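You operate a simulated robot arm through the tools that you are given. There is no shell and no other tool.

You run a simulated robot arm. Do the job below in one go: nothing can be reset, and whatever is moved stays where it is left.

Task
Screw the purple shock's collar one turn down, then drop-test it on the blue spring.
Fine: the spring is on the rig; weight arm down, release button, arm up again.

Only the result counts: the job must be done as asked and must still hold three seconds after the hand-in. Knocking over, shifting, dropping, spilling or breaking anything else fails it.

Robot
A 6-joint arm with a two-finger gripper, fixed in place. Base frame: the origin is at the foot of the arm, x ahead of it, y to its left, z up. Lengths are in m, angles in degrees, forces in N, time in s.
Its first joint turns from -166.0 to 166.0 degrees. Payload 1.71 kg.
The TCP is the grasp point between the finger pads, 0.02 m short of the fingertips. In the tool frame z runs along the fingers and y along their closing line. Largest opening 0.096 m; the body of the gripper starts 0.113 m behind the TCP.
Orientation is that of the tool frame in the base frame, as [roll, pitch, yaw] about the fixed x, y, z axes, in that order (R = Rz(yaw) Ry(pitch) Rx(roll)). With the fingers straight down and closing along the base's y, the tool's x points along the base's -x, its y along +y and its z along -z.

Tools
- The arm moves only by the tool servo_tool. Its argument "plan" is a list of rows, each a list of 7 numbers: the finger opening in m, from 0 to 0.096, then the shift along the tool's x, y, z in m, then the turn, a rotation vector about the tool's x, y, z in degrees. In form: [[claw, x, y, z, rx, ry, rz], ...]. A call has 1 to 20 rows; each row shifts and turns the commanded pose from where the row before left it, along the tool's axes as they then stand. Each row takes 0.2 s and may step no farther than 0.05 m and 8.6 degrees from the row before; otherwise, or with a gripper value out of range, the whole call is refused. A pose out of reach is approached as far as the arm can. The call stops where the force on the tool passes 90 N (or 10 N more than at its start, if that is more) or the arm is blocked; 0.2 s more then pass. The fingers move at their own pace (about 0.045 m/s each) and stop on an object; they squeeze with about 33 N. The grip force told is the motor's: it shows also when the fingers shut on nothing. Time passes only in rows, and 0.2 s behind the last, so rows that do not move let the fingers close. The reply holds the time, the measured pose of the TCP, the force on the tool along the base axes, the opening and the grip force, in the units named above and with some noise, with the torque about the TCP (base axes, N m) and any sound that the robot's microphone picked up.
- Cameras (640 x 400 px; columns grow to the right, rows downward): "scene" is fixed at [0.2207, 0.6519, 1.7273]; the picture's right is [-0.91, -0.42, 0.00], its down [-0.22, 0.47, -0.86] and it looks along [0.36, -0.78, -0.51] (base axes); focal length 320 px, centre (320, 200). "wrist" rides on the gripper at [0.066, 0.014, -0.145] in the tool frame; the picture's right is [-0.21, 0.98, 0.00], its down [-0.88, -0.18, -0.45] and it looks along [-0.44, -0.09, 0.90] (tool axes); focal length 275 px, centre (320, 200). There is no depth. A picture from a camera that has moved, and an enlarged one, comes with that camera's place and axes in the base frame and with its lens.
- grab_frame(camera): a new picture of that camera. No time passes.
- lift_body(by): slides the trunk up (or, below 0, down) by that many m; the arm rides with it, the base frame stays. It gives what a move gives, with no picture.
- enlarge(camera, box): a new picture of the part [left, top, right, bottom] of that camera's present view, enlarged. No time passes.
- close_job(): hands the job in; it is judged then, once.

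Places have to be worked out from the pictures, the camera data and where the tool is seen. Open the gripper and draw the arm clear of the work before you hand the job in, unless the task says otherwise.

The tools are called after "Emit:" by a JSON object that holds its "method" and its "body". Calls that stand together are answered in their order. servo_tool: Moves the arm, as the interface text tells. Its arguments: {"type":"object","properties":{"plan":{"type":"array","items":{"type":"array","items":{"type":"number"}}}},"required":["plan"]} The other tools are called the same way: lift_body (by) slides the trunk up or down; grab_frame (camera) takes a picture; enlarge (camera, box) takes an enlarged picture of a part of a camera's view; close_job () hands the job in.

At the start:

```text
time: 0.0
tool_pos: [0.5304, -0.0872, 1.3607]
ee_rot: [179.9, -0.1, -179.9]
contact_force: [-1.1, -0.4, 0.0]
ft_torque: [-0.02, -0.01, -0.01]
grip_width: 0.0959
grasp_force: 0.1
trunk travel left (down, up): [-0.3, 0.09]
```

scene: 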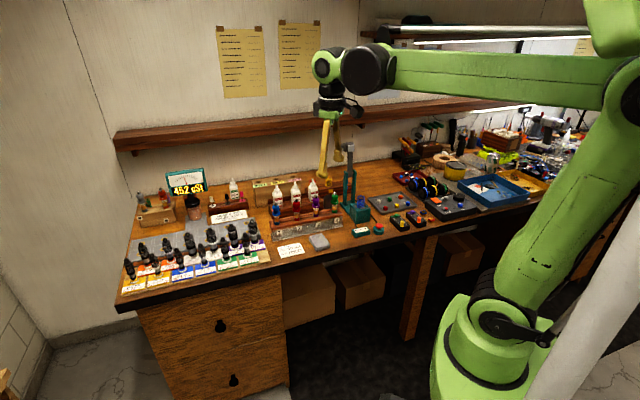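
wrist: 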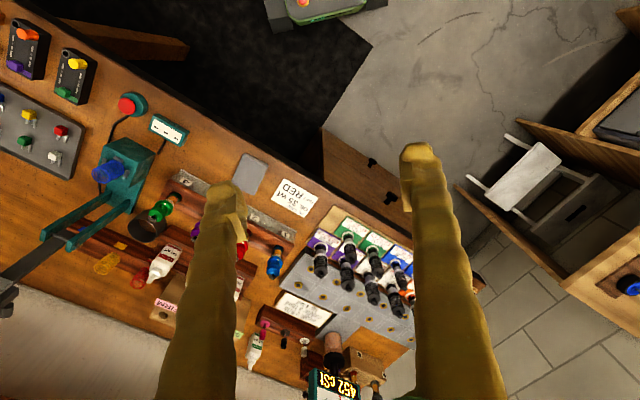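

I'll start by looking closely at the bench from the scene camera and the wrist camera to find the rig, button, shocks and springs.

Emit:
{"method": "enlarge", "body": {"camera": "scene", "box": [240, 130, 400, 260]}}

Emit:
{"method": "enlarge", "body": {"camera": "scene", "box": [110, 160, 290, 310]}}

Emit:
{"method": "enlarge", "body": {"camera": "scene", "box": [210, 10, 330, 100]}}

Emit:
{"method": "enlarge", "body": {"camera": "wrist", "box": [0, 80, 300, 300]}}

```text
3.08 times, centred on (320, 195) of scene
camera zoom: at [0.2207, 0.6519, 1.7273], right [-0.91, -0.42, 0.0], down [-0.22, 0.47, -0.86], along [0.36, -0.78, -0.51], focal length 983 px, centre (320, 215)
```

zoom: 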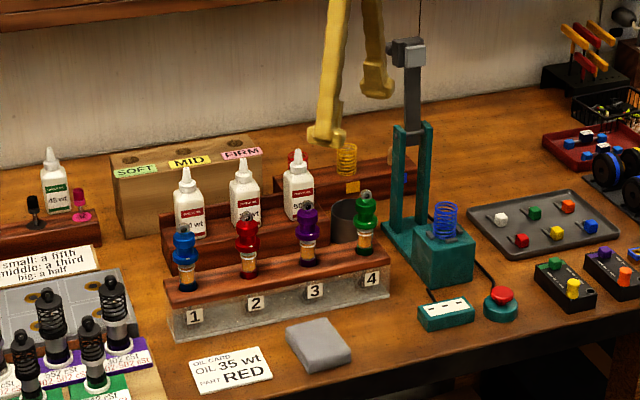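

```text
2.67 times, centred on (200, 235) of scene
camera zoom: at [0.2207, 0.6519, 1.7273], right [-0.91, -0.42, 0.0], down [-0.22, 0.47, -0.86], along [0.36, -0.78, -0.51], focal length 852 px, centre (640, 107)
```

zoom: 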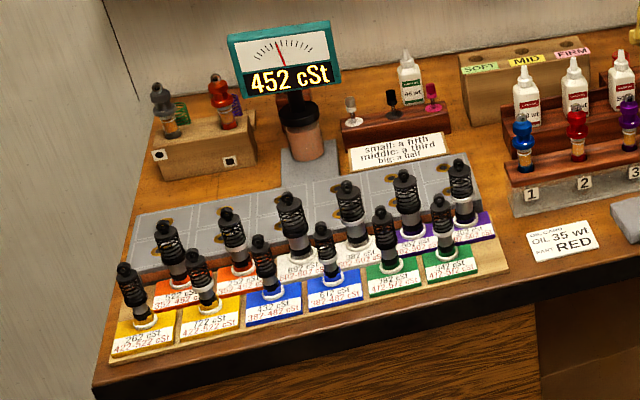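

```text
4.44 times, centred on (270, 55) of scene
camera zoom: at [0.2207, 0.6519, 1.7273], right [-0.91, -0.42, 0.0], down [-0.22, 0.47, -0.86], along [0.36, -0.78, -0.51], focal length 1420 px, centre (542, 844)
```

zoom: 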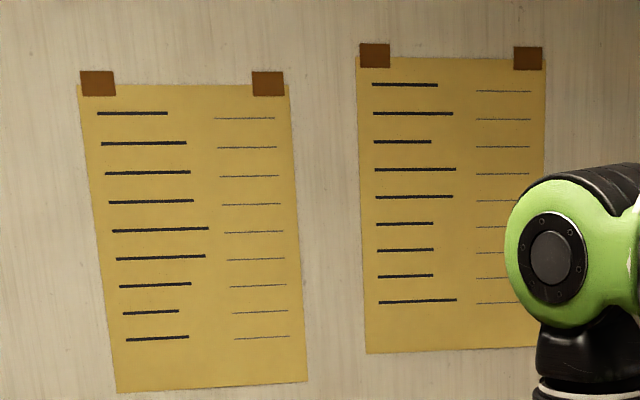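

```text
1.82 times, centred on (150, 190) of wrist
camera zoom: at [0.4636, -0.0742, 1.5063], right [0.21, 0.98, 0.0], down [0.88, -0.18, 0.44], along [0.43, -0.09, -0.9], focal length 500 px, centre (629, 218)
```

zoom: 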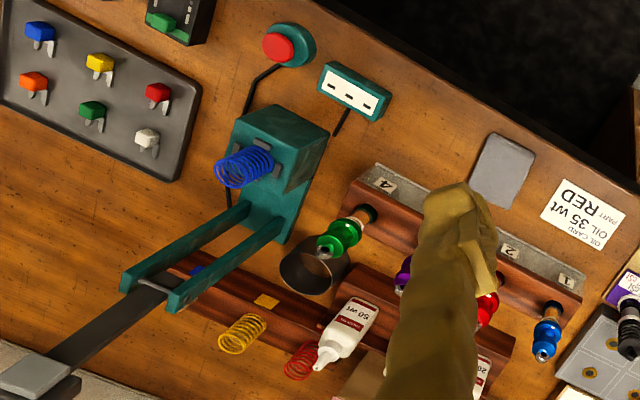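

The rig (teal stand with blue spring), red button and the four shocks on a rack are visible. I'll zoom in more on the rig and the purple shock.

Emit:
{"method": "enlarge", "body": {"camera": "scene", "box": [270, 165, 340, 210]}}

Emit:
{"method": "enlarge", "body": {"camera": "scene", "box": [325, 135, 405, 245]}}

Emit:
{"method": "enlarge", "body": {"camera": "scene", "box": [265, 200, 400, 260]}}

Emit:
{"method": "enlarge", "body": {"camera": "wrist", "box": [80, 80, 280, 240]}}

```text
8.89 times, centred on (305, 188) of scene
camera zoom: at [0.2207, 0.6519, 1.7273], right [-0.91, -0.42, 0.0], down [-0.22, 0.47, -0.86], along [0.36, -0.78, -0.51], focal length 2840 px, centre (453, 311)
```

zoom: 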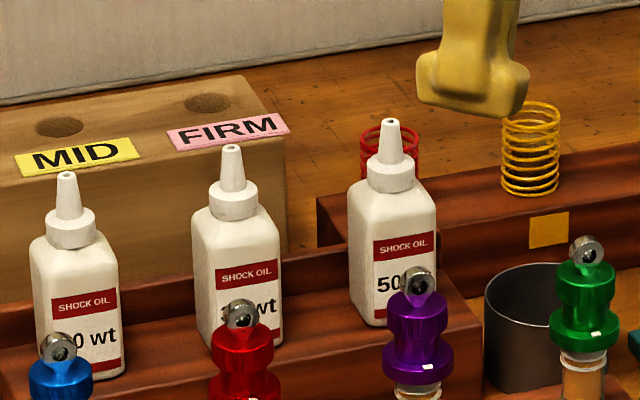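

```text
3.64 times, centred on (365, 190) of scene
camera zoom: at [0.2207, 0.6519, 1.7273], right [-0.91, -0.42, 0.0], down [-0.22, 0.47, -0.86], along [0.36, -0.78, -0.51], focal length 1162 px, centre (156, 236)
```

zoom: 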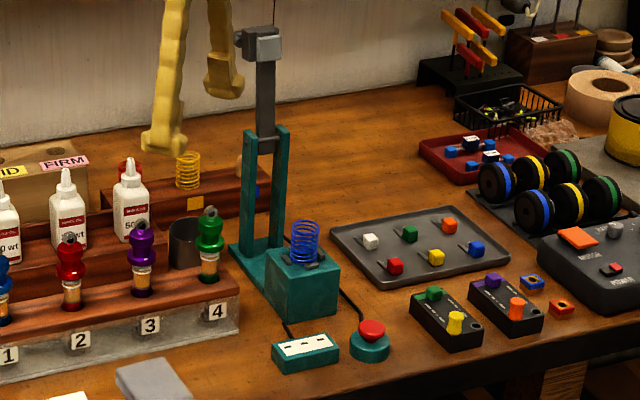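

```text
4.74 times, centred on (332, 230) of scene
camera zoom: at [0.2207, 0.6519, 1.7273], right [-0.91, -0.42, 0.0], down [-0.22, 0.47, -0.86], along [0.36, -0.78, -0.51], focal length 1515 px, centre (261, 58)
```

zoom: 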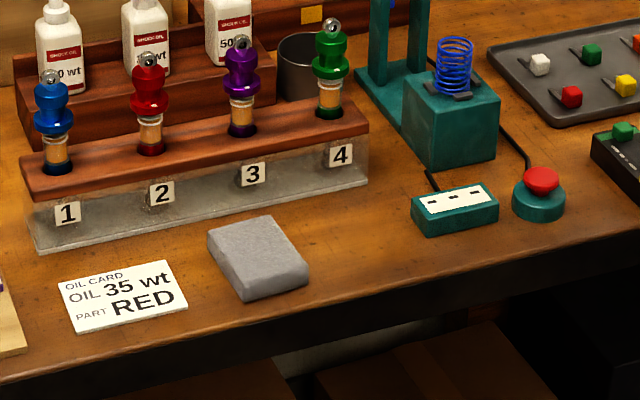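

```text
2.50 times, centred on (180, 160) of wrist
camera zoom: at [0.4636, -0.0742, 1.5063], right [0.21, 0.98, 0.0], down [0.88, -0.18, 0.44], along [0.43, -0.09, -0.9], focal length 688 px, centre (670, 300)
```

zoom: 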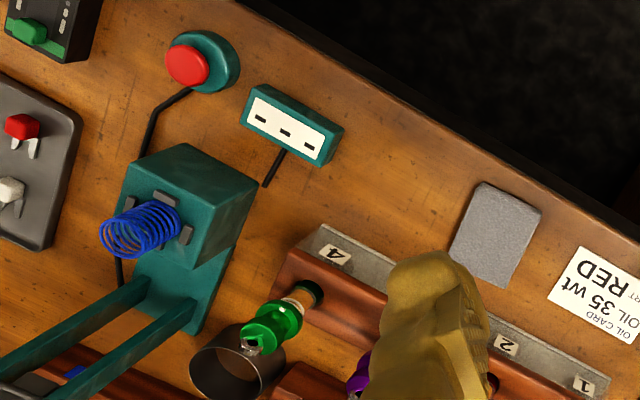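

Triangulating both cameras: table top z≈0.893, the bench front runs along about (0.69,0.72), the rig spring near (0.57,-0.555), purple shock near (0.74,-0.42). I'll move to a closer view with the wrist camera looking square at the bench.

Emit:
{"method": "servo_tool", "body": {"plan": [[0.096, -0.01, -0.0326, 0.028, 0, 0, 0], [0.096, -0.01, -0.0326, 0.028, 0, 0, 0], [0.096, -0.01, -0.0326, 0.028, 0, 0, 0], [0.096, -0.01, -0.0326, 0.028, 0, 0, 0], [0.096, -0.01, -0.0326, 0.028, 0, 0, 0], [0.096, 0, 0, 0, 0, 0, 7.5], [0.096, 0, 0, 0, 0, 0, 7.5], [0.096, 0, 0, 0, 0, 0, 7.5], [0.096, 0, 0, 0, 0, 0, 7.5], [0.096, 0, 0, 0, 0, 0, 7.5], [0.096, 0, 0, 0, 0, 0, 7.5], [0.096, 0, 0, 0, 0, 0, 0]]}}

Emit:
{"method": "grab_frame", "body": {"camera": "wrist"}}

Emit:
{"method": "grab_frame", "body": {"camera": "scene"}}

```text
time: 2.6
tool_pos: [0.562, -0.2512, 1.2299]
ee_rot: [179.5, 0.5, 134.9]
contact_force: [-0.3, -0.2, 0.4]
ft_torque: [0.01, 0.0, 0.0]
grip_width: 0.0963
grasp_force: 0.1
trunk travel left (down, up): [-0.3, 0.09]
```

```text
taken
camera wrist: at [0.5228, -0.1943, 1.3738], right [0.84, 0.55, 0.01], down [0.48, -0.75, 0.45], along [0.25, -0.37, -0.89], focal length 275 px, centre (320, 200)
```

wrist: 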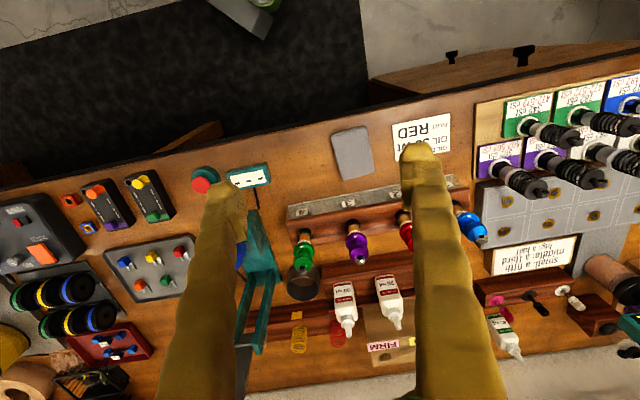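

```text
taken
```

scene: 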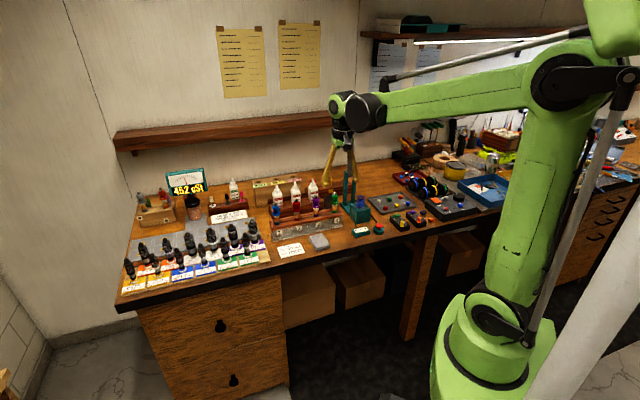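

Good view. Enlarging the rack and the rig from the wrist camera.

Emit:
{"method": "enlarge", "body": {"camera": "wrist", "box": [280, 180, 400, 280]}}

Emit:
{"method": "enlarge", "body": {"camera": "wrist", "box": [180, 150, 340, 300]}}

Emit:
{"method": "enlarge", "body": {"camera": "scene", "box": [310, 120, 400, 245]}}

```text
4.00 times, centred on (340, 230) of wrist
camera zoom: at [0.5228, -0.1943, 1.3738], right [0.84, 0.55, 0.01], down [0.48, -0.75, 0.45], along [0.25, -0.37, -0.89], focal length 1101 px, centre (240, 80)
```

zoom: 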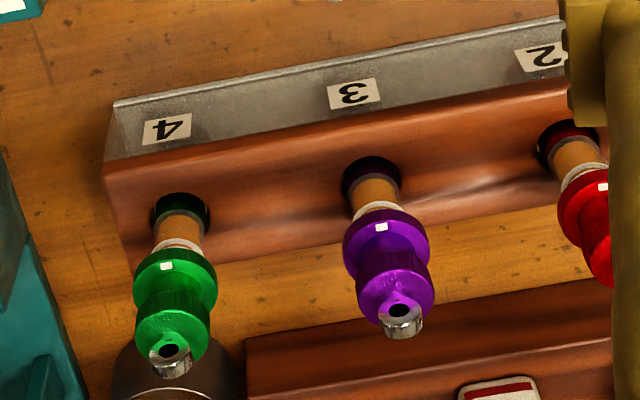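

```text
2.67 times, centred on (260, 225) of wrist
camera zoom: at [0.5228, -0.1943, 1.3738], right [0.84, 0.55, 0.01], down [0.48, -0.75, 0.45], along [0.25, -0.37, -0.89], focal length 734 px, centre (480, 133)
```

zoom: 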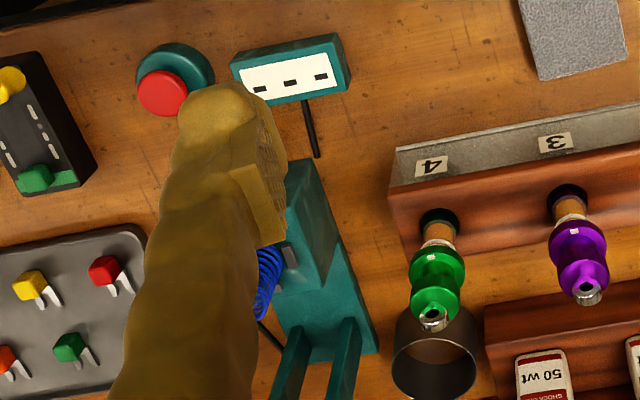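

```text
3.20 times, centred on (355, 182) of scene
camera zoom: at [0.2207, 0.6519, 1.7273], right [-0.91, -0.42, 0.0], down [-0.22, 0.47, -0.86], along [0.36, -0.78, -0.51], focal length 1022 px, centre (208, 256)
```

zoom: 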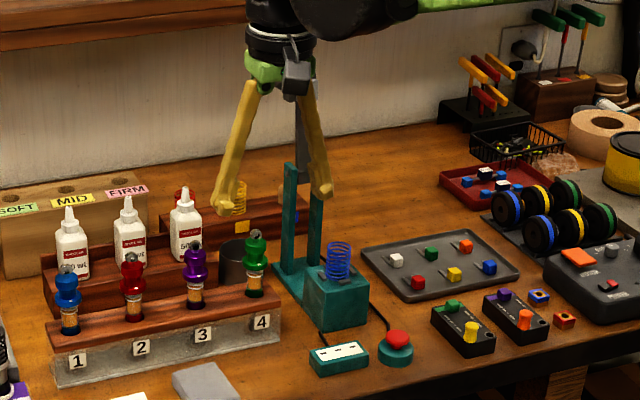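

The purple shock: eyelet at about (0.716,-0.377,1.058), collar around z≈1.005, rack top ≈0.955, spacing 0.087 m. Now I'll shift sideways to see the rig between the fingers.

Emit:
{"method": "servo_tool", "body": {"plan": [[0.096, 0, -0.04, 0, 0, 0, 0], [0.096, 0, -0.04, 0, 0, 0, 0], [0.096, 0, -0.04, 0, 0, 0, 0], [0.096, 0, 0, 0, 0, 0, 0]]}}

Emit:
{"method": "grab_frame", "body": {"camera": "wrist"}}

Emit:
{"method": "enlarge", "body": {"camera": "wrist", "box": [220, 140, 380, 260]}}

Emit:
{"method": "enlarge", "body": {"camera": "wrist", "box": [220, 240, 420, 400]}}

```text
time: 3.6
tool_pos: [0.4775, -0.3375, 1.2272]
ee_rot: [179.5, 0.6, 135.0]
contact_force: [-0.1, -0.2, -0.7]
ft_torque: [0.02, -0.03, 0.01]
grip_width: 0.0959
grasp_force: 0.0
trunk travel left (down, up): [-0.3, 0.09]
```

```text
taken
camera wrist: at [0.4373, -0.2799, 1.3718], right [0.84, 0.55, 0.01], down [0.48, -0.75, 0.45], along [0.26, -0.37, -0.89], focal length 275 px, centre (320, 200)
```

wrist: 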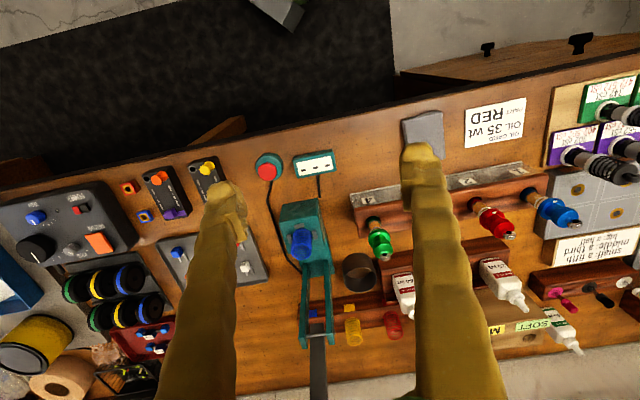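

```text
3.33 times, centred on (300, 200) of wrist
camera zoom: at [0.4373, -0.2799, 1.3718], right [0.84, 0.55, 0.01], down [0.48, -0.75, 0.45], along [0.26, -0.37, -0.89], focal length 918 px, centre (387, 200)
```

zoom: 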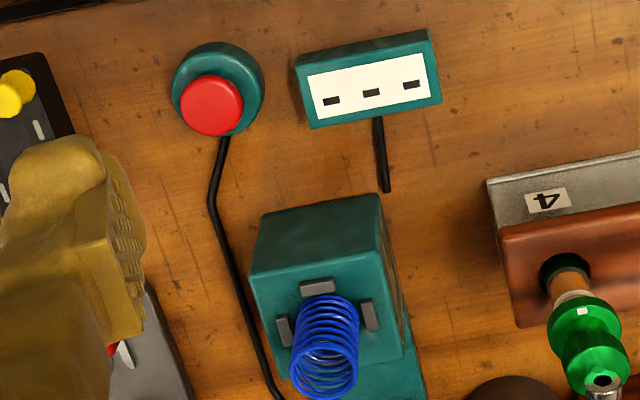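

```text
2.50 times, centred on (320, 320) of wrist
camera zoom: at [0.4373, -0.2799, 1.3718], right [0.84, 0.55, 0.01], down [0.48, -0.75, 0.45], along [0.26, -0.37, -0.89], focal length 688 px, centre (320, -100)
```

zoom: 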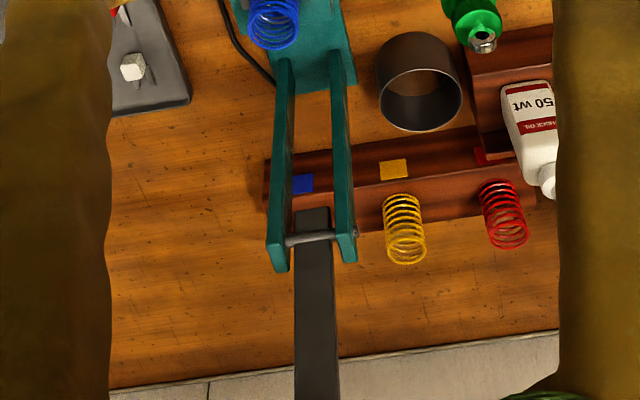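

The rig hinge is near (0.651,-0.614,1.073), the weight near (0.672,-0.636,1.19), the block top at z≈0.97 and the spring at (0.564,-0.523). Before twisting anything, I'll test in free air how far the last joint can turn, starting with turning it back (counter-clockwise from above).

Emit:
{"method": "servo_tool", "body": {"plan": [[0.096, 0, 0, 0, 0, 0, -8.5], [0.096, 0, 0, 0, 0, 0, -8.5], [0.096, 0, 0, 0, 0, 0, -8.5], [0.096, 0, 0, 0, 0, 0, -8.5], [0.096, 0, 0, 0, 0, 0, -8.5], [0.096, 0, 0, 0, 0, 0, -8.5], [0.096, 0, 0, 0, 0, 0, -8.5], [0.096, 0, 0, 0, 0, 0, -8.5], [0.096, 0, 0, 0, 0, 0, -8.5], [0.096, 0, 0, 0, 0, 0, -8.5], [0.096, 0, 0, 0, 0, 0, -8.5], [0.096, 0, 0, 0, 0, 0, -8.5], [0.096, 0, 0, 0, 0, 0, -8.5], [0.096, 0, 0, 0, 0, 0, -8.5], [0.096, 0, 0, 0, 0, 0, -8.5], [0.096, 0, 0, 0, 0, 0, -8.5]]}}

```text
time: 7.0
tool_pos: [0.4763, -0.3356, 1.2289]
ee_rot: [-179.1, 0.1, -88.9]
contact_force: [-0.5, -0.1, -0.2]
ft_torque: [0.0, -0.01, -0.05]
grip_width: 0.096
grasp_force: 0.1
trunk travel left (down, up): [-0.3, 0.09]
```

That turned fine by 136° back. I'll continue to find the limit.

Emit:
{"method": "servo_tool", "body": {"plan": [[0.096, 0, 0, 0, 0, 0, -8.5], [0.096, 0, 0, 0, 0, 0, -8.5], [0.096, 0, 0, 0, 0, 0, -8.5], [0.096, 0, 0, 0, 0, 0, -8.5], [0.096, 0, 0, 0, 0, 0, -8.5], [0.096, 0, 0, 0, 0, 0, -8.5], [0.096, 0, 0, 0, 0, 0, -8.5], [0.096, 0, 0, 0, 0, 0, -8.5]]}}

Emit:
{"method": "grab_frame", "body": {"camera": "wrist"}}

```text
time: 8.8
tool_pos: [0.4807, -0.3314, 1.2286]
ee_rot: [-179.7, -0.7, -44.2]
contact_force: [0.2, 0.1, -0.4]
ft_torque: [-0.01, -0.03, -0.01]
grip_width: 0.0961
grasp_force: 0.1
out of reach, approached as far as the arm can: row 6, 7, 8
trunk travel left (down, up): [-0.3, 0.09]
```

```text
taken
camera wrist: at [0.5156, -0.3867, 1.3736], right [-0.83, -0.56, -0.01], down [-0.51, 0.74, 0.44], along [-0.24, 0.37, -0.9], focal length 275 px, centre (320, 200)
```

wrist: 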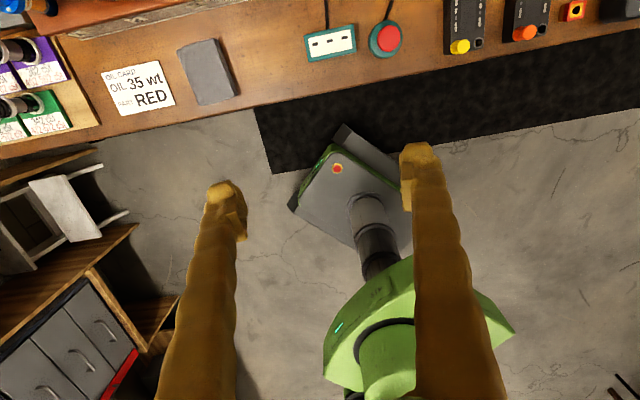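

The limit in that direction is at yaw ≈ -44°. Now I'll test the forward (clockwise) limit from here.

Emit:
{"method": "servo_tool", "body": {"plan": [[0.096, 0, 0, 0, 0, 0, 8.5], [0.096, 0, 0, 0, 0, 0, 8.5], [0.096, 0, 0, 0, 0, 0, 8.5], [0.096, 0, 0, 0, 0, 0, 8.5], [0.096, 0, 0, 0, 0, 0, 8.5], [0.096, 0, 0, 0, 0, 0, 8.5], [0.096, 0, 0, 0, 0, 0, 8.5], [0.096, 0, 0, 0, 0, 0, 8.5], [0.096, 0, 0, 0, 0, 0, 8.5], [0.096, 0, 0, 0, 0, 0, 8.5], [0.096, 0, 0, 0, 0, 0, 8.5], [0.096, 0, 0, 0, 0, 0, 8.5], [0.096, 0, 0, 0, 0, 0, 8.5], [0.096, 0, 0, 0, 0, 0, 8.5], [0.096, 0, 0, 0, 0, 0, 8.5], [0.096, 0, 0, 0, 0, 0, 8.5], [0.096, 0, 0, 0, 0, 0, 8.5], [0.096, 0, 0, 0, 0, 0, 8.5], [0.096, 0, 0, 0, 0, 0, 8.5], [0.096, 0, 0, 0, 0, 0, 8.5]]}}

Emit:
{"method": "servo_tool", "body": {"plan": [[0.096, 0, 0, 0, 0, 0, 8.5], [0.096, 0, 0, 0, 0, 0, 8.5], [0.096, 0, 0, 0, 0, 0, 8.5], [0.096, 0, 0, 0, 0, 0, 8.5], [0.096, 0, 0, 0, 0, 0, 8.5], [0.096, 0, 0, 0, 0, 0, 8.5], [0.096, 0, 0, 0, 0, 0, 8.5], [0.096, 0, 0, 0, 0, 0, 8.5], [0.096, 0, 0, 0, 0, 0, 8.5], [0.096, 0, 0, 0, 0, 0, 8.5], [0.096, 0, 0, 0, 0, 0, 8.5], [0.096, 0, 0, 0, 0, 0, 8.5], [0.096, 0, 0, 0, 0, 0, 8.5], [0.096, 0, 0, 0, 0, 0, 8.5], [0.096, 0, 0, 0, 0, 0, 8.5], [0.096, 0, 0, 0, 0, 0, 8.5], [0.096, 0, 0, 0, 0, 0, 8.5], [0.096, 0, 0, 0, 0, 0, 8.5]]}}

```text
time: 13.0
tool_pos: [0.4802, -0.3322, 1.2288]
ee_rot: [179.8, 0.6, 145.7]
contact_force: [0.4, 0.7, -0.4]
ft_torque: [0.0, 0.01, 0.01]
grip_width: 0.0963
grasp_force: 0.2
trunk travel left (down, up): [-0.3, 0.09]
```

```text
time: 16.8
tool_pos: [0.4802, -0.3324, 1.2279]
ee_rot: [179.9, -0.8, -7.3]
contact_force: [0.5, -0.5, -0.2]
ft_torque: [0.07, 0.02, 0.0]
grip_width: 0.0959
grasp_force: 0.0
trunk travel left (down, up): [-0.3, 0.09]
```

323° forward without limit. Continue to find the forward limit.

Emit:
{"method": "servo_tool", "body": {"plan": [[0.096, 0, 0, 0, 0, 0, 8.5], [0.096, 0, 0, 0, 0, 0, 8.5], [0.096, 0, 0, 0, 0, 0, 8.5], [0.096, 0, 0, 0, 0, 0, 8.5], [0.096, 0, 0, 0, 0, 0, 8.5], [0.096, 0, 0, 0, 0, 0, 8.5]]}}

```text
time: 18.2
tool_pos: [0.4786, -0.3327, 1.2282]
ee_rot: [-179.6, -0.7, -29.3]
contact_force: [0.2, -1.0, -0.1]
ft_torque: [-0.01, 0.0, 0.03]
grip_width: 0.0959
grasp_force: 0.0
out of reach, approached as far as the arm can: row 3, 4, 5, 6
trunk travel left (down, up): [-0.3, 0.09]
```

The wrist has about 345° of range (mid at yaw≈143°), so the full turn needs two 180° strokes with a regrip. I'll return to yaw 135 and then go above the purple shock for a close look.

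Emit:
{"method": "servo_tool", "body": {"plan": [[0.096, 0, 0, 0, 0, 0, -8.215], [0.096, 0, 0, 0, 0, 0, -8.215], [0.096, 0, 0, 0, 0, 0, -8.215], [0.096, 0, 0, 0, 0, 0, -8.215], [0.096, 0, 0, 0, 0, 0, -8.215], [0.096, 0, 0, 0, 0, 0, -8.215], [0.096, 0, 0, 0, 0, 0, -8.215], [0.096, 0, 0, 0, 0, 0, -8.215], [0.096, 0, 0, 0, 0, 0, -8.215], [0.096, 0, 0, 0, 0, 0, -8.215], [0.096, 0, 0, 0, 0, 0, -8.215], [0.096, 0, 0, 0, 0, 0, -8.215], [0.096, 0, 0, 0, 0, 0, -8.215], [0.096, 0, 0, 0, 0, 0, -8.215], [0.096, 0, 0, 0, 0, 0, -8.215], [0.096, 0, 0, 0, 0, 0, -8.215], [0.096, 0, 0, 0, 0, 0, -8.215], [0.096, 0, 0, 0, 0, 0, -8.215], [0.096, 0, 0, 0, 0, 0, -8.215], [0.096, 0, 0, 0, 0, 0, -8.215]]}}

```text
time: 22.4
tool_pos: [0.4812, -0.3311, 1.2273]
ee_rot: [179.4, 0.6, 135.0]
contact_force: [-0.1, 0.2, -0.2]
ft_torque: [0.02, 0.02, 0.03]
grip_width: 0.096
grasp_force: 0.1
trunk travel left (down, up): [-0.3, 0.09]
```

Moving above the purple shock.

Emit:
{"method": "servo_tool", "body": {"plan": [[0.096, -0.03347, 0.02215, 0.0128, 0, 0, 0], [0.096, -0.03347, 0.02215, 0.0128, 0, 0, 0], [0.096, -0.03347, 0.02215, 0.0128, 0, 0, 0], [0.096, -0.03347, 0.02215, 0.0128, 0, 0, 0], [0.096, -0.03347, 0.02215, 0.0128, 0, 0, 0], [0.096, -0.03347, 0.02215, 0.0128, 0, 0, 0], [0.096, 0, 0, 0, 0, 0, 0]]}}

Emit:
{"method": "grab_frame", "body": {"camera": "wrist"}}

Emit:
{"method": "enlarge", "body": {"camera": "wrist", "box": [250, 140, 390, 260]}}

Emit:
{"method": "enlarge", "body": {"camera": "scene", "box": [295, 180, 345, 225]}}

```text
time: 24.0
tool_pos: [0.7166, -0.3814, 1.1541]
ee_rot: [179.5, 0.6, 134.9]
contact_force: [0.9, -0.2, 0.2]
ft_torque: [-0.02, 0.02, 0.0]
grip_width: 0.0959
grasp_force: 0.1
trunk travel left (down, up): [-0.3, 0.09]
```

```text
taken
camera wrist: at [0.678, -0.3246, 1.2984], right [0.84, 0.54, 0.01], down [0.48, -0.75, 0.45], along [0.25, -0.37, -0.89], focal length 275 px, centre (320, 200)
```

wrist: 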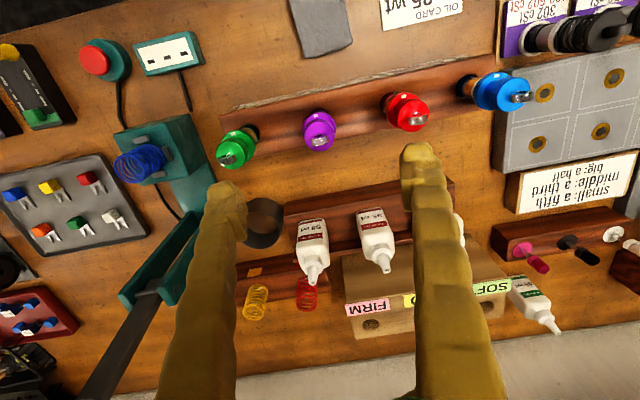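

```text
3.33 times, centred on (320, 200) of wrist
camera zoom: at [0.678, -0.3246, 1.2984], right [0.84, 0.54, 0.01], down [0.48, -0.75, 0.45], along [0.25, -0.37, -0.89], focal length 918 px, centre (320, 200)
```

zoom: 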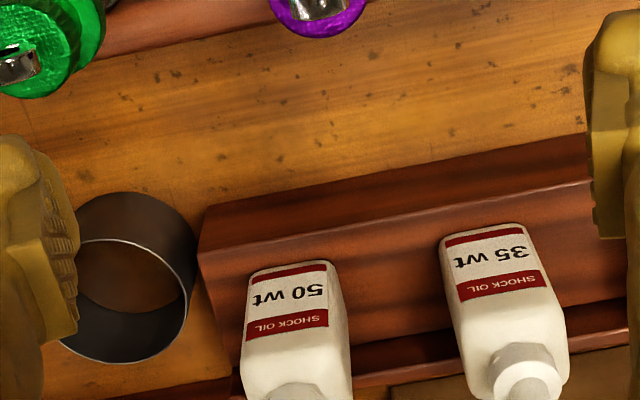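

```text
8.89 times, centred on (320, 202) of scene
camera zoom: at [0.2207, 0.6519, 1.7273], right [-0.91, -0.42, 0.0], down [-0.22, 0.47, -0.86], along [0.36, -0.78, -0.51], focal length 2840 px, centre (320, 178)
```

zoom: 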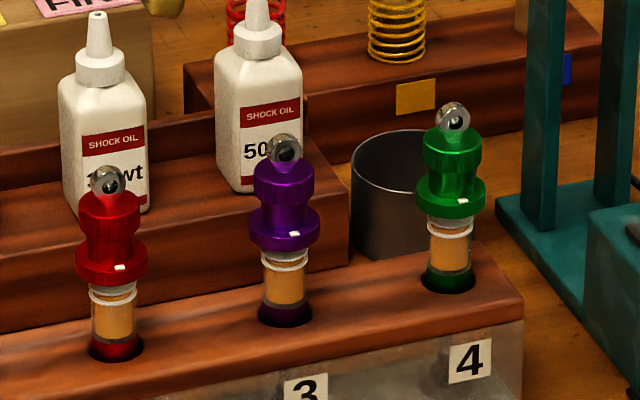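

The purple shock sits right where computed. Zooming in on it for collar details.

Emit:
{"method": "enlarge", "body": {"camera": "wrist", "box": [285, 95, 355, 165]}}

Emit:
{"method": "enlarge", "body": {"camera": "scene", "box": [305, 185, 330, 212]}}

```text
5.71 times, centred on (320, 130) of wrist
camera zoom: at [0.678, -0.3246, 1.2984], right [0.84, 0.54, 0.01], down [0.48, -0.75, 0.45], along [0.25, -0.37, -0.89], focal length 1573 px, centre (320, 600)
```

zoom: 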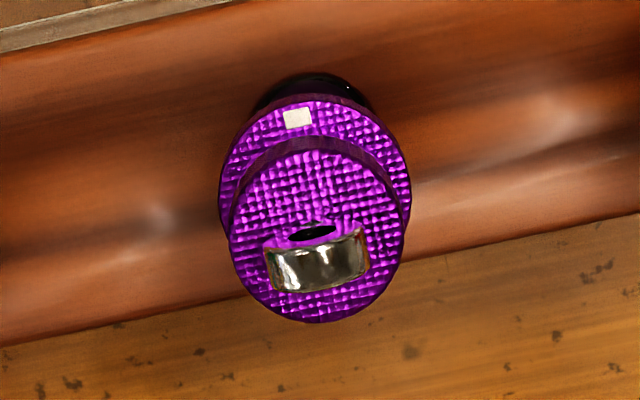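

```text
14.81 times, centred on (318, 198) of scene
camera zoom: at [0.2207, 0.6519, 1.7273], right [-0.91, -0.42, 0.0], down [-0.22, 0.47, -0.86], along [0.36, -0.78, -0.51], focal length 4733 px, centre (357, 222)
```

zoom: 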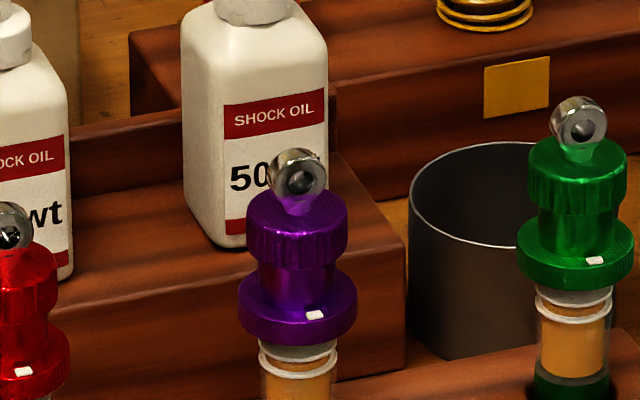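

The collar is the lower, wider ring with the white mark (z≈1.010–1.019, Ø≈34 mm). I'll correct the ~0.7° tool tilt, centre over the shock axis (est. 0.713,-0.374) and descend to z≈1.10 with a narrower opening for a check.

Emit:
{"method": "servo_tool", "body": {"plan": [[0.07, 0, 0, 0, 0.53, 0.53, 0], [0.07, 0.0078, 0.0024, 0, 0, 0, 0], [0.07, 0, 0, 0.02, 0, 0, 0], [0.07, 0, 0, 0.02, 0, 0, 0], [0.07, 0, 0, 0, 0, 0, 0], [0.07, 0, 0, 0, 0, 0, 0]]}}

Emit:
{"method": "grab_frame", "body": {"camera": "wrist"}}

Emit:
{"method": "enlarge", "body": {"camera": "wrist", "box": [240, 100, 400, 220]}}

```text
time: 25.4
tool_pos: [0.7129, -0.3715, 1.116]
ee_rot: [179.9, 0.0, 134.9]
contact_force: [0.4, 0.2, -0.4]
ft_torque: [0.03, 0.01, -0.03]
grip_width: 0.0703
grasp_force: 0.3
trunk travel left (down, up): [-0.3, 0.09]
```

```text
taken
camera wrist: at [0.6754, -0.317, 1.2596], right [0.84, 0.54, 0.0], down [0.49, -0.75, 0.45], along [0.24, -0.37, -0.9], focal length 275 px, centre (320, 200)
```

wrist: 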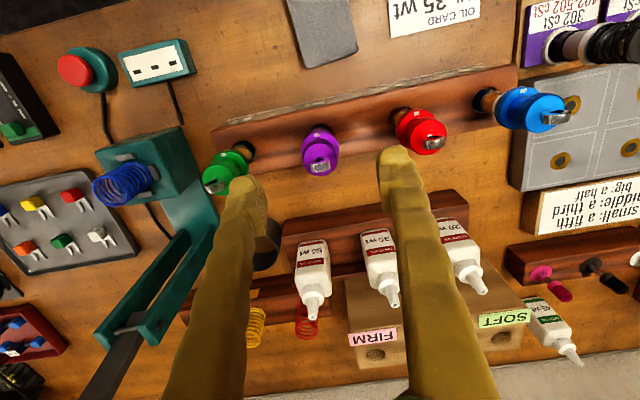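

```text
3.33 times, centred on (320, 160) of wrist
camera zoom: at [0.6754, -0.317, 1.2596], right [0.84, 0.54, 0.0], down [0.49, -0.75, 0.45], along [0.24, -0.37, -0.9], focal length 918 px, centre (320, 333)
```

zoom: 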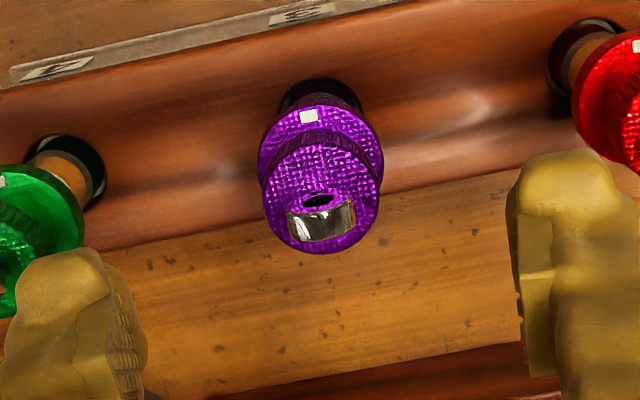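

Centred to within ~2 mm. I'll correct that and turn the tool back 105° (to yaw≈240) so the first clockwise 180° stroke has room, then verify the centring from that other side.

Emit:
{"method": "servo_tool", "body": {"plan": [[0.06, -0.0022, 0, 0, 0, 0, 0], [0.06, 0, 0, 0, 0, 0, -8.08], [0.06, 0, 0, 0, 0, 0, -8.08], [0.06, 0, 0, 0, 0, 0, -8.08], [0.06, 0, 0, 0, 0, 0, -8.08], [0.06, 0, 0, 0, 0, 0, -8.08], [0.06, 0, 0, 0, 0, 0, -8.08], [0.06, 0, 0, 0, 0, 0, -8.08], [0.06, 0, 0, 0, 0, 0, -8.08], [0.06, 0, 0, 0, 0, 0, -8.08], [0.06, 0, 0, 0, 0, 0, -8.08], [0.06, 0, 0, 0, 0, 0, -8.08], [0.06, 0, 0, 0, 0, 0, -8.08], [0.06, 0, 0, 0, 0, 0, -8.08], [0.06, 0, 0, 0, 0, 0, 0], [0.06, 0, 0, 0, 0, 0, 0]]}}

Emit:
{"method": "grab_frame", "body": {"camera": "wrist"}}

Emit:
{"method": "enlarge", "body": {"camera": "wrist", "box": [240, 100, 400, 220]}}

```text
time: 28.8
tool_pos: [0.7149, -0.3749, 1.1145]
ee_rot: [179.9, 0.0, -119.9]
contact_force: [-0.3, 0.0, 0.5]
ft_torque: [0.02, 0.03, 0.01]
grip_width: 0.0599
grasp_force: 0.1
trunk travel left (down, up): [-0.3, 0.09]
```

```text
taken
camera wrist: at [0.6691, -0.4247, 1.2596], right [-0.74, 0.67, 0.0], down [0.6, 0.67, 0.45], along [0.3, 0.33, -0.9], focal length 275 px, centre (320, 200)
```

wrist: 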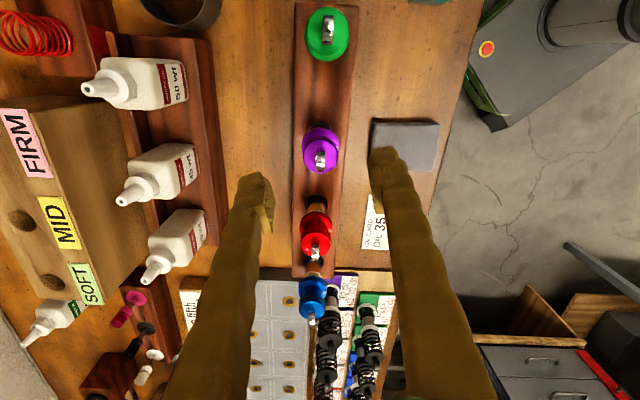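

```text
3.33 times, centred on (320, 160) of wrist
camera zoom: at [0.6691, -0.4247, 1.2596], right [-0.74, 0.67, 0.0], down [0.6, 0.67, 0.45], along [0.3, 0.33, -0.9], focal length 918 px, centre (320, 333)
```

zoom: 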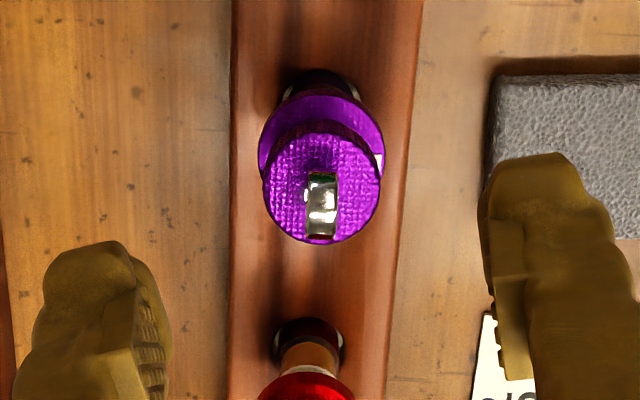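

Centred within 0.7 mm from this side also. Descending so the pads are level with the collar (z≈1.0145).

Emit:
{"method": "servo_tool", "body": {"plan": [[0.06, 0, 0, 0.025, 0, 0, 0], [0.06, 0, 0, 0.025, 0, 0, 0], [0.06, 0, 0, 0.025, 0, 0, 0], [0.06, 0, 0, 0.025, 0, 0, 0], [0.06, 0, 0, 0, 0, 0, 0]]}}

Emit:
{"method": "grab_frame", "body": {"camera": "wrist"}}

Emit:
{"method": "enlarge", "body": {"camera": "wrist", "box": [240, 130, 400, 250]}}

Emit:
{"method": "enlarge", "body": {"camera": "scene", "box": [295, 180, 345, 215]}}

```text
time: 30.0
tool_pos: [0.7136, -0.3763, 1.0149]
ee_rot: [-180.0, -0.1, -120.1]
contact_force: [0.4, 0.5, -0.7]
ft_torque: [0.02, 0.02, -0.01]
grip_width: 0.0601
grasp_force: 0.0
trunk travel left (down, up): [-0.3, 0.09]
```

```text
taken
camera wrist: at [0.6687, -0.4252, 1.1593], right [-0.74, 0.67, 0.0], down [0.6, 0.67, 0.45], along [0.3, 0.33, -0.9], focal length 275 px, centre (320, 200)
```

wrist: 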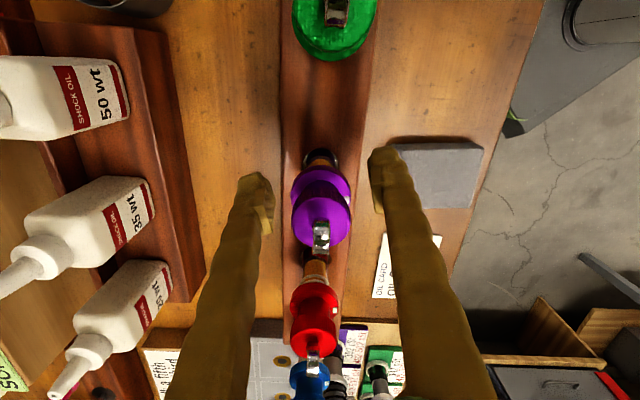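

```text
3.33 times, centred on (320, 190) of wrist
camera zoom: at [0.6687, -0.4252, 1.1593], right [-0.74, 0.67, 0.0], down [0.6, 0.67, 0.45], along [0.3, 0.33, -0.9], focal length 918 px, centre (320, 233)
```

zoom: 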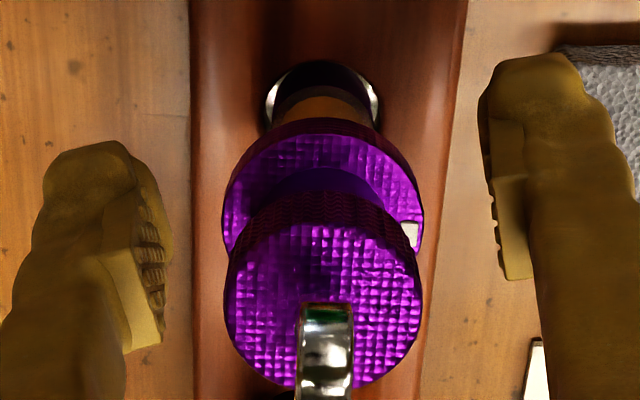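

```text
11.43 times, centred on (320, 198) of scene
camera zoom: at [0.2207, 0.6519, 1.7273], right [-0.91, -0.42, 0.0], down [-0.22, 0.47, -0.86], along [0.36, -0.78, -0.51], focal length 3651 px, centre (320, 229)
```

zoom: 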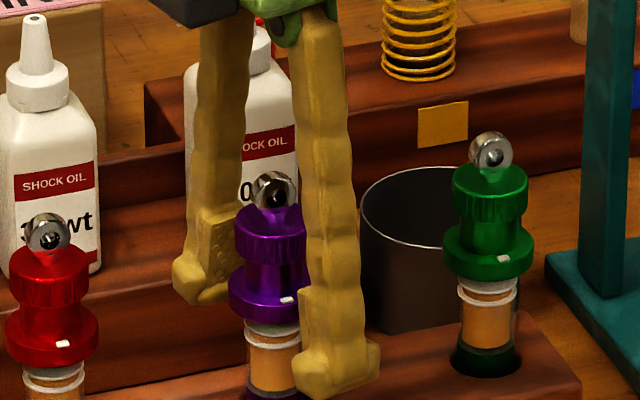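

Collar is centred between the pads. I'll close gently on it and see the reading.

Emit:
{"method": "servo_tool", "body": {"plan": [[0.045, 0, 0.0006, 0, 0, 0, 0], [0, 0, 0, 0, 0, 0, 0], [0, 0, 0, 0, 0, 0, 0], [0, 0, 0, 0, 0, 0, 0]]}}

Emit:
{"method": "enlarge", "body": {"camera": "wrist", "box": [240, 130, 400, 250]}}

Emit:
{"method": "enlarge", "body": {"camera": "scene", "box": [305, 185, 330, 212]}}

```text
time: 31.0
tool_pos: [0.7143, -0.3753, 1.0139]
ee_rot: [180.0, 0.0, -120.1]
contact_force: [-0.2, -0.3, -1.0]
ft_torque: [-0.02, -0.03, 0.03]
grip_width: 0.029
grasp_force: 33.4
trunk travel left (down, up): [-0.3, 0.09]
```

```text
3.33 times, centred on (320, 190) of wrist
camera zoom: at [0.6682, -0.4246, 1.1596], right [-0.74, 0.67, 0.0], down [0.6, 0.67, 0.45], along [0.3, 0.33, -0.9], focal length 918 px, centre (320, 233)
```

zoom: 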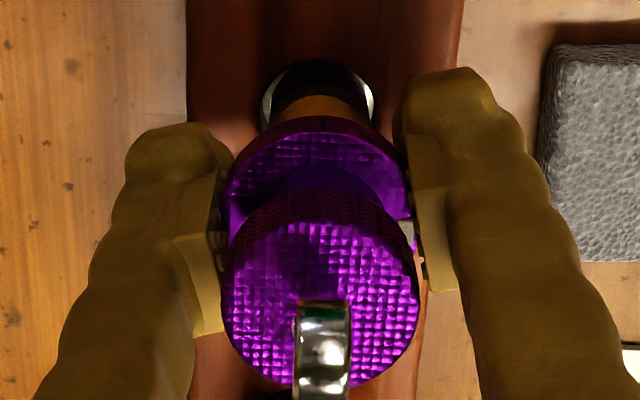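

```text
14.81 times, centred on (318, 198) of scene
camera zoom: at [0.2207, 0.6519, 1.7273], right [-0.91, -0.42, 0.0], down [-0.22, 0.47, -0.86], along [0.36, -0.78, -0.51], focal length 4733 px, centre (357, 222)
```

zoom: 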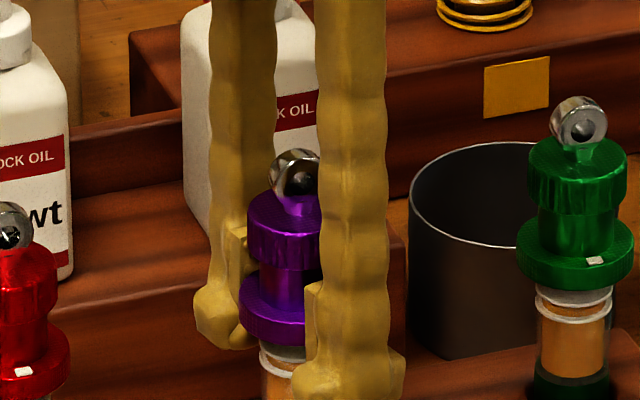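

Gripped at 29 mm with 33 N. I'll turn a small amount (about 26°) clockwise and check whether the collar's mark moves relative to the eyelet.

Emit:
{"method": "servo_tool", "body": {"plan": [[0, 0, 0, 0, 0, 0, 8.57], [0, 0, 0, 0, 0, 0, 8.57], [0, 0, 0, 0, 0, 0, 8.57], [0, 0, 0, 0, 0, 0, 0]]}}

Emit:
{"method": "enlarge", "body": {"camera": "wrist", "box": [240, 130, 400, 250]}}

Emit:
{"method": "enlarge", "body": {"camera": "scene", "box": [305, 185, 330, 212]}}

```text
time: 32.0
tool_pos: [0.7138, -0.3754, 1.0145]
ee_rot: [180.0, -0.1, -145.7]
contact_force: [-0.5, -0.7, -0.6]
ft_torque: [0.0, 0.03, -0.03]
grip_width: 0.0292
grasp_force: 33.1
trunk travel left (down, up): [-0.3, 0.09]
```

```text
3.33 times, centred on (320, 190) of wrist
camera zoom: at [0.651, -0.4001, 1.1596], right [-0.38, 0.93, 0.0], down [0.83, 0.34, 0.45], along [0.41, 0.17, -0.9], focal length 918 px, centre (320, 233)
```

zoom: 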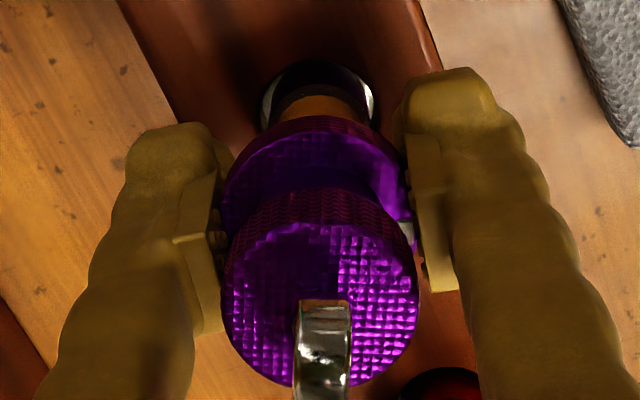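

```text
14.81 times, centred on (318, 198) of scene
camera zoom: at [0.2207, 0.6519, 1.7273], right [-0.91, -0.42, 0.0], down [-0.22, 0.47, -0.86], along [0.36, -0.78, -0.51], focal length 4733 px, centre (357, 222)
```

zoom: 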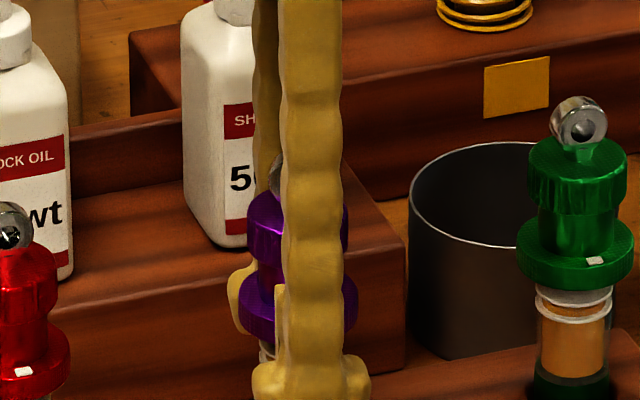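

The mark and the eyelet both turned together with the gripper: the pads' upper ends (TCP+20 mm) evidently catch the body cap too. I'll turn back to restore the shock, open, and drop lower so that only the collar is between the pads.

Emit:
{"method": "servo_tool", "body": {"plan": [[0, 0, 0, 0, 0, 0, -8.57], [0, 0, 0, 0, 0, 0, -8.57], [0, 0, 0, 0, 0, 0, -8.57], [0, 0, 0, 0, 0, 0, 0], [0.06, 0, 0, 0, 0, 0, 0], [0.06, 0, 0, 0, 0, 0, 0], [0.06, 0, 0, 0, 0, 0, 0], [0.06, 0, 0, 0, 0, 0, 0]]}}

Emit:
{"method": "enlarge", "body": {"camera": "wrist", "box": [240, 130, 400, 250]}}

Emit:
{"method": "enlarge", "body": {"camera": "scene", "box": [305, 185, 330, 212]}}

```text
time: 33.8
tool_pos: [0.7139, -0.3747, 1.0152]
ee_rot: [-180.0, 0.0, -120.1]
contact_force: [0.1, 0.0, 0.6]
ft_torque: [-0.01, -0.02, -0.02]
grip_width: 0.0599
grasp_force: 0.0
trunk travel left (down, up): [-0.3, 0.09]
```

```text
3.33 times, centred on (320, 190) of wrist
camera zoom: at [0.6682, -0.4243, 1.1596], right [-0.74, 0.67, 0.0], down [0.6, 0.67, 0.45], along [0.3, 0.33, -0.9], focal length 918 px, centre (320, 233)
```

zoom: 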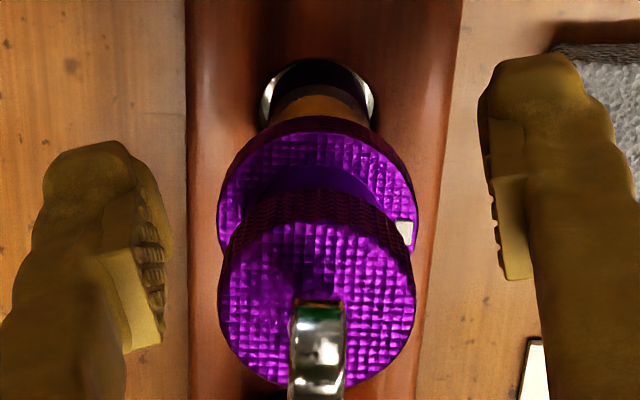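

```text
14.81 times, centred on (318, 198) of scene
camera zoom: at [0.2207, 0.6519, 1.7273], right [-0.91, -0.42, 0.0], down [-0.22, 0.47, -0.86], along [0.36, -0.78, -0.51], focal length 4733 px, centre (357, 222)
```

zoom: 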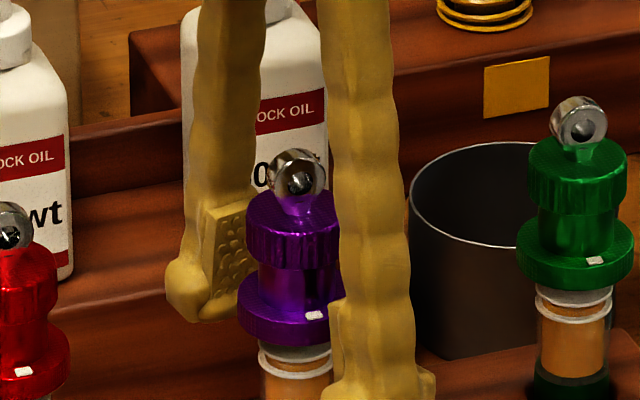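

Restored. Now lowering 14 mm so the pads cover only the collar, then closing.

Emit:
{"method": "servo_tool", "body": {"plan": [[0.06, 0, 0, 0.014, 0, 0, 0], [0.06, 0, 0, 0, 0, 0, 0], [0, 0, 0, 0, 0, 0, 0], [0, 0, 0, 0, 0, 0, 0], [0, 0, 0, 0, 0, 0, 0], [0, 0, 0, 0, 0, 0, 0]]}}

Emit:
{"method": "enlarge", "body": {"camera": "wrist", "box": [240, 130, 400, 250]}}

Emit:
{"method": "enlarge", "body": {"camera": "scene", "box": [305, 185, 330, 212]}}

```text
time: 35.2
tool_pos: [0.7141, -0.3732, 1.0017]
ee_rot: [179.9, 0.0, -120.1]
contact_force: [0.8, 0.4, -0.4]
ft_torque: [-0.03, 0.01, -0.01]
grip_width: 0.0299
grasp_force: 33.2
trunk travel left (down, up): [-0.3, 0.09]
```

```text
3.33 times, centred on (320, 190) of wrist
camera zoom: at [0.6684, -0.424, 1.146], right [-0.74, 0.67, 0.0], down [0.6, 0.67, 0.45], along [0.3, 0.33, -0.9], focal length 918 px, centre (320, 233)
```

zoom: 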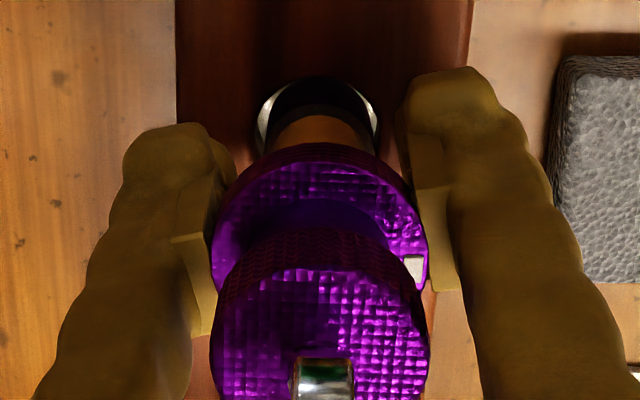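

```text
14.81 times, centred on (318, 198) of scene
camera zoom: at [0.2207, 0.6519, 1.7273], right [-0.91, -0.42, 0.0], down [-0.22, 0.47, -0.86], along [0.36, -0.78, -0.51], focal length 4733 px, centre (357, 222)
```

zoom: 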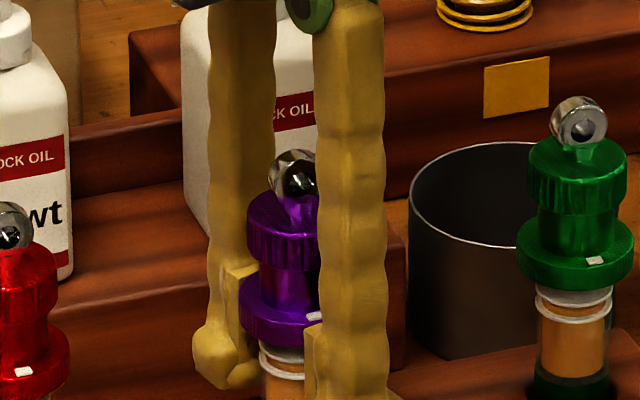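

Width now reads 29.9 mm, pads only at collar height. Small test turn clockwise of ~26°.

Emit:
{"method": "servo_tool", "body": {"plan": [[0, 0, 0, 0, 0, 0, 8.57], [0, 0, 0, 0, 0, 0, 8.57], [0, 0, 0, 0, 0, 0, 8.57], [0, 0, 0, 0, 0, 0, 0]]}}

Emit:
{"method": "enlarge", "body": {"camera": "wrist", "box": [240, 130, 400, 250]}}

Emit:
{"method": "enlarge", "body": {"camera": "scene", "box": [305, 185, 330, 212]}}

```text
time: 36.2
tool_pos: [0.7138, -0.3737, 1.0009]
ee_rot: [180.0, -0.1, -145.9]
contact_force: [-0.1, -0.5, 0.8]
ft_torque: [0.03, -0.03, 0.03]
grip_width: 0.0301
grasp_force: 32.3
trunk travel left (down, up): [-0.3, 0.09]
```

```text
3.33 times, centred on (320, 190) of wrist
camera zoom: at [0.6511, -0.3998, 1.1457], right [-0.38, 0.93, 0.0], down [0.83, 0.34, 0.45], along [0.41, 0.17, -0.9], focal length 918 px, centre (320, 233)
```

zoom: 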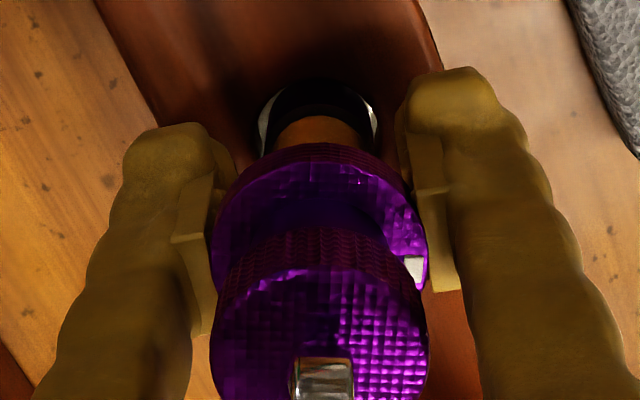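

```text
14.81 times, centred on (318, 198) of scene
camera zoom: at [0.2207, 0.6519, 1.7273], right [-0.91, -0.42, 0.0], down [-0.22, 0.47, -0.86], along [0.36, -0.78, -0.51], focal length 4733 px, centre (357, 222)
```

zoom: 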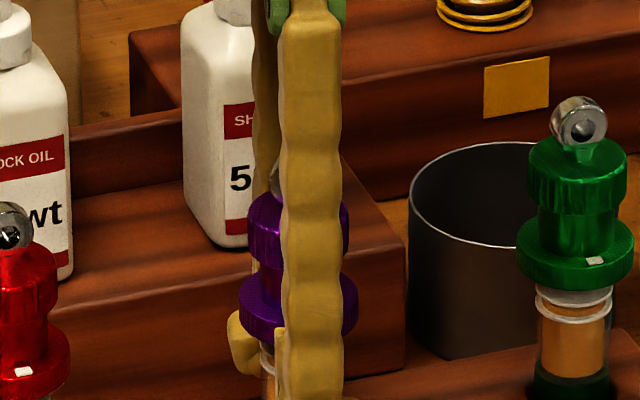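

The whole shock turned again: the collar's thread friction exceeds what holds the body in the hole. I'll try pressing the shock down into the rack through the collar to add friction at the base; first pressing gradually and watching the force.

Emit:
{"method": "servo_tool", "body": {"plan": [[0, 0, 0, 0.001, 0, 0, 0], [0, 0, 0, 0, 0, 0, 0]]}}

Emit:
{"method": "servo_tool", "body": {"plan": [[0, 0, 0, 0.0015, 0, 0, 0], [0, 0, 0, 0, 0, 0, 0]]}}

```text
time: 36.8
tool_pos: [0.7146, -0.3739, 0.9998]
ee_rot: [179.9, 0.0, -145.9]
contact_force: [0.3, 0.1, 1.2]
ft_torque: [0.01, -0.03, -0.01]
grip_width: 0.0299
grasp_force: 33.2
trunk travel left (down, up): [-0.3, 0.09]
```

```text
time: 37.4
tool_pos: [0.7135, -0.3736, 0.9985]
ee_rot: [180.0, 0.1, -145.9]
contact_force: [-0.1, -1.3, 0.2]
ft_torque: [0.0, 0.08, 0.01]
grip_width: 0.0299
grasp_force: 33.4
trunk travel left (down, up): [-0.3, 0.09]
```

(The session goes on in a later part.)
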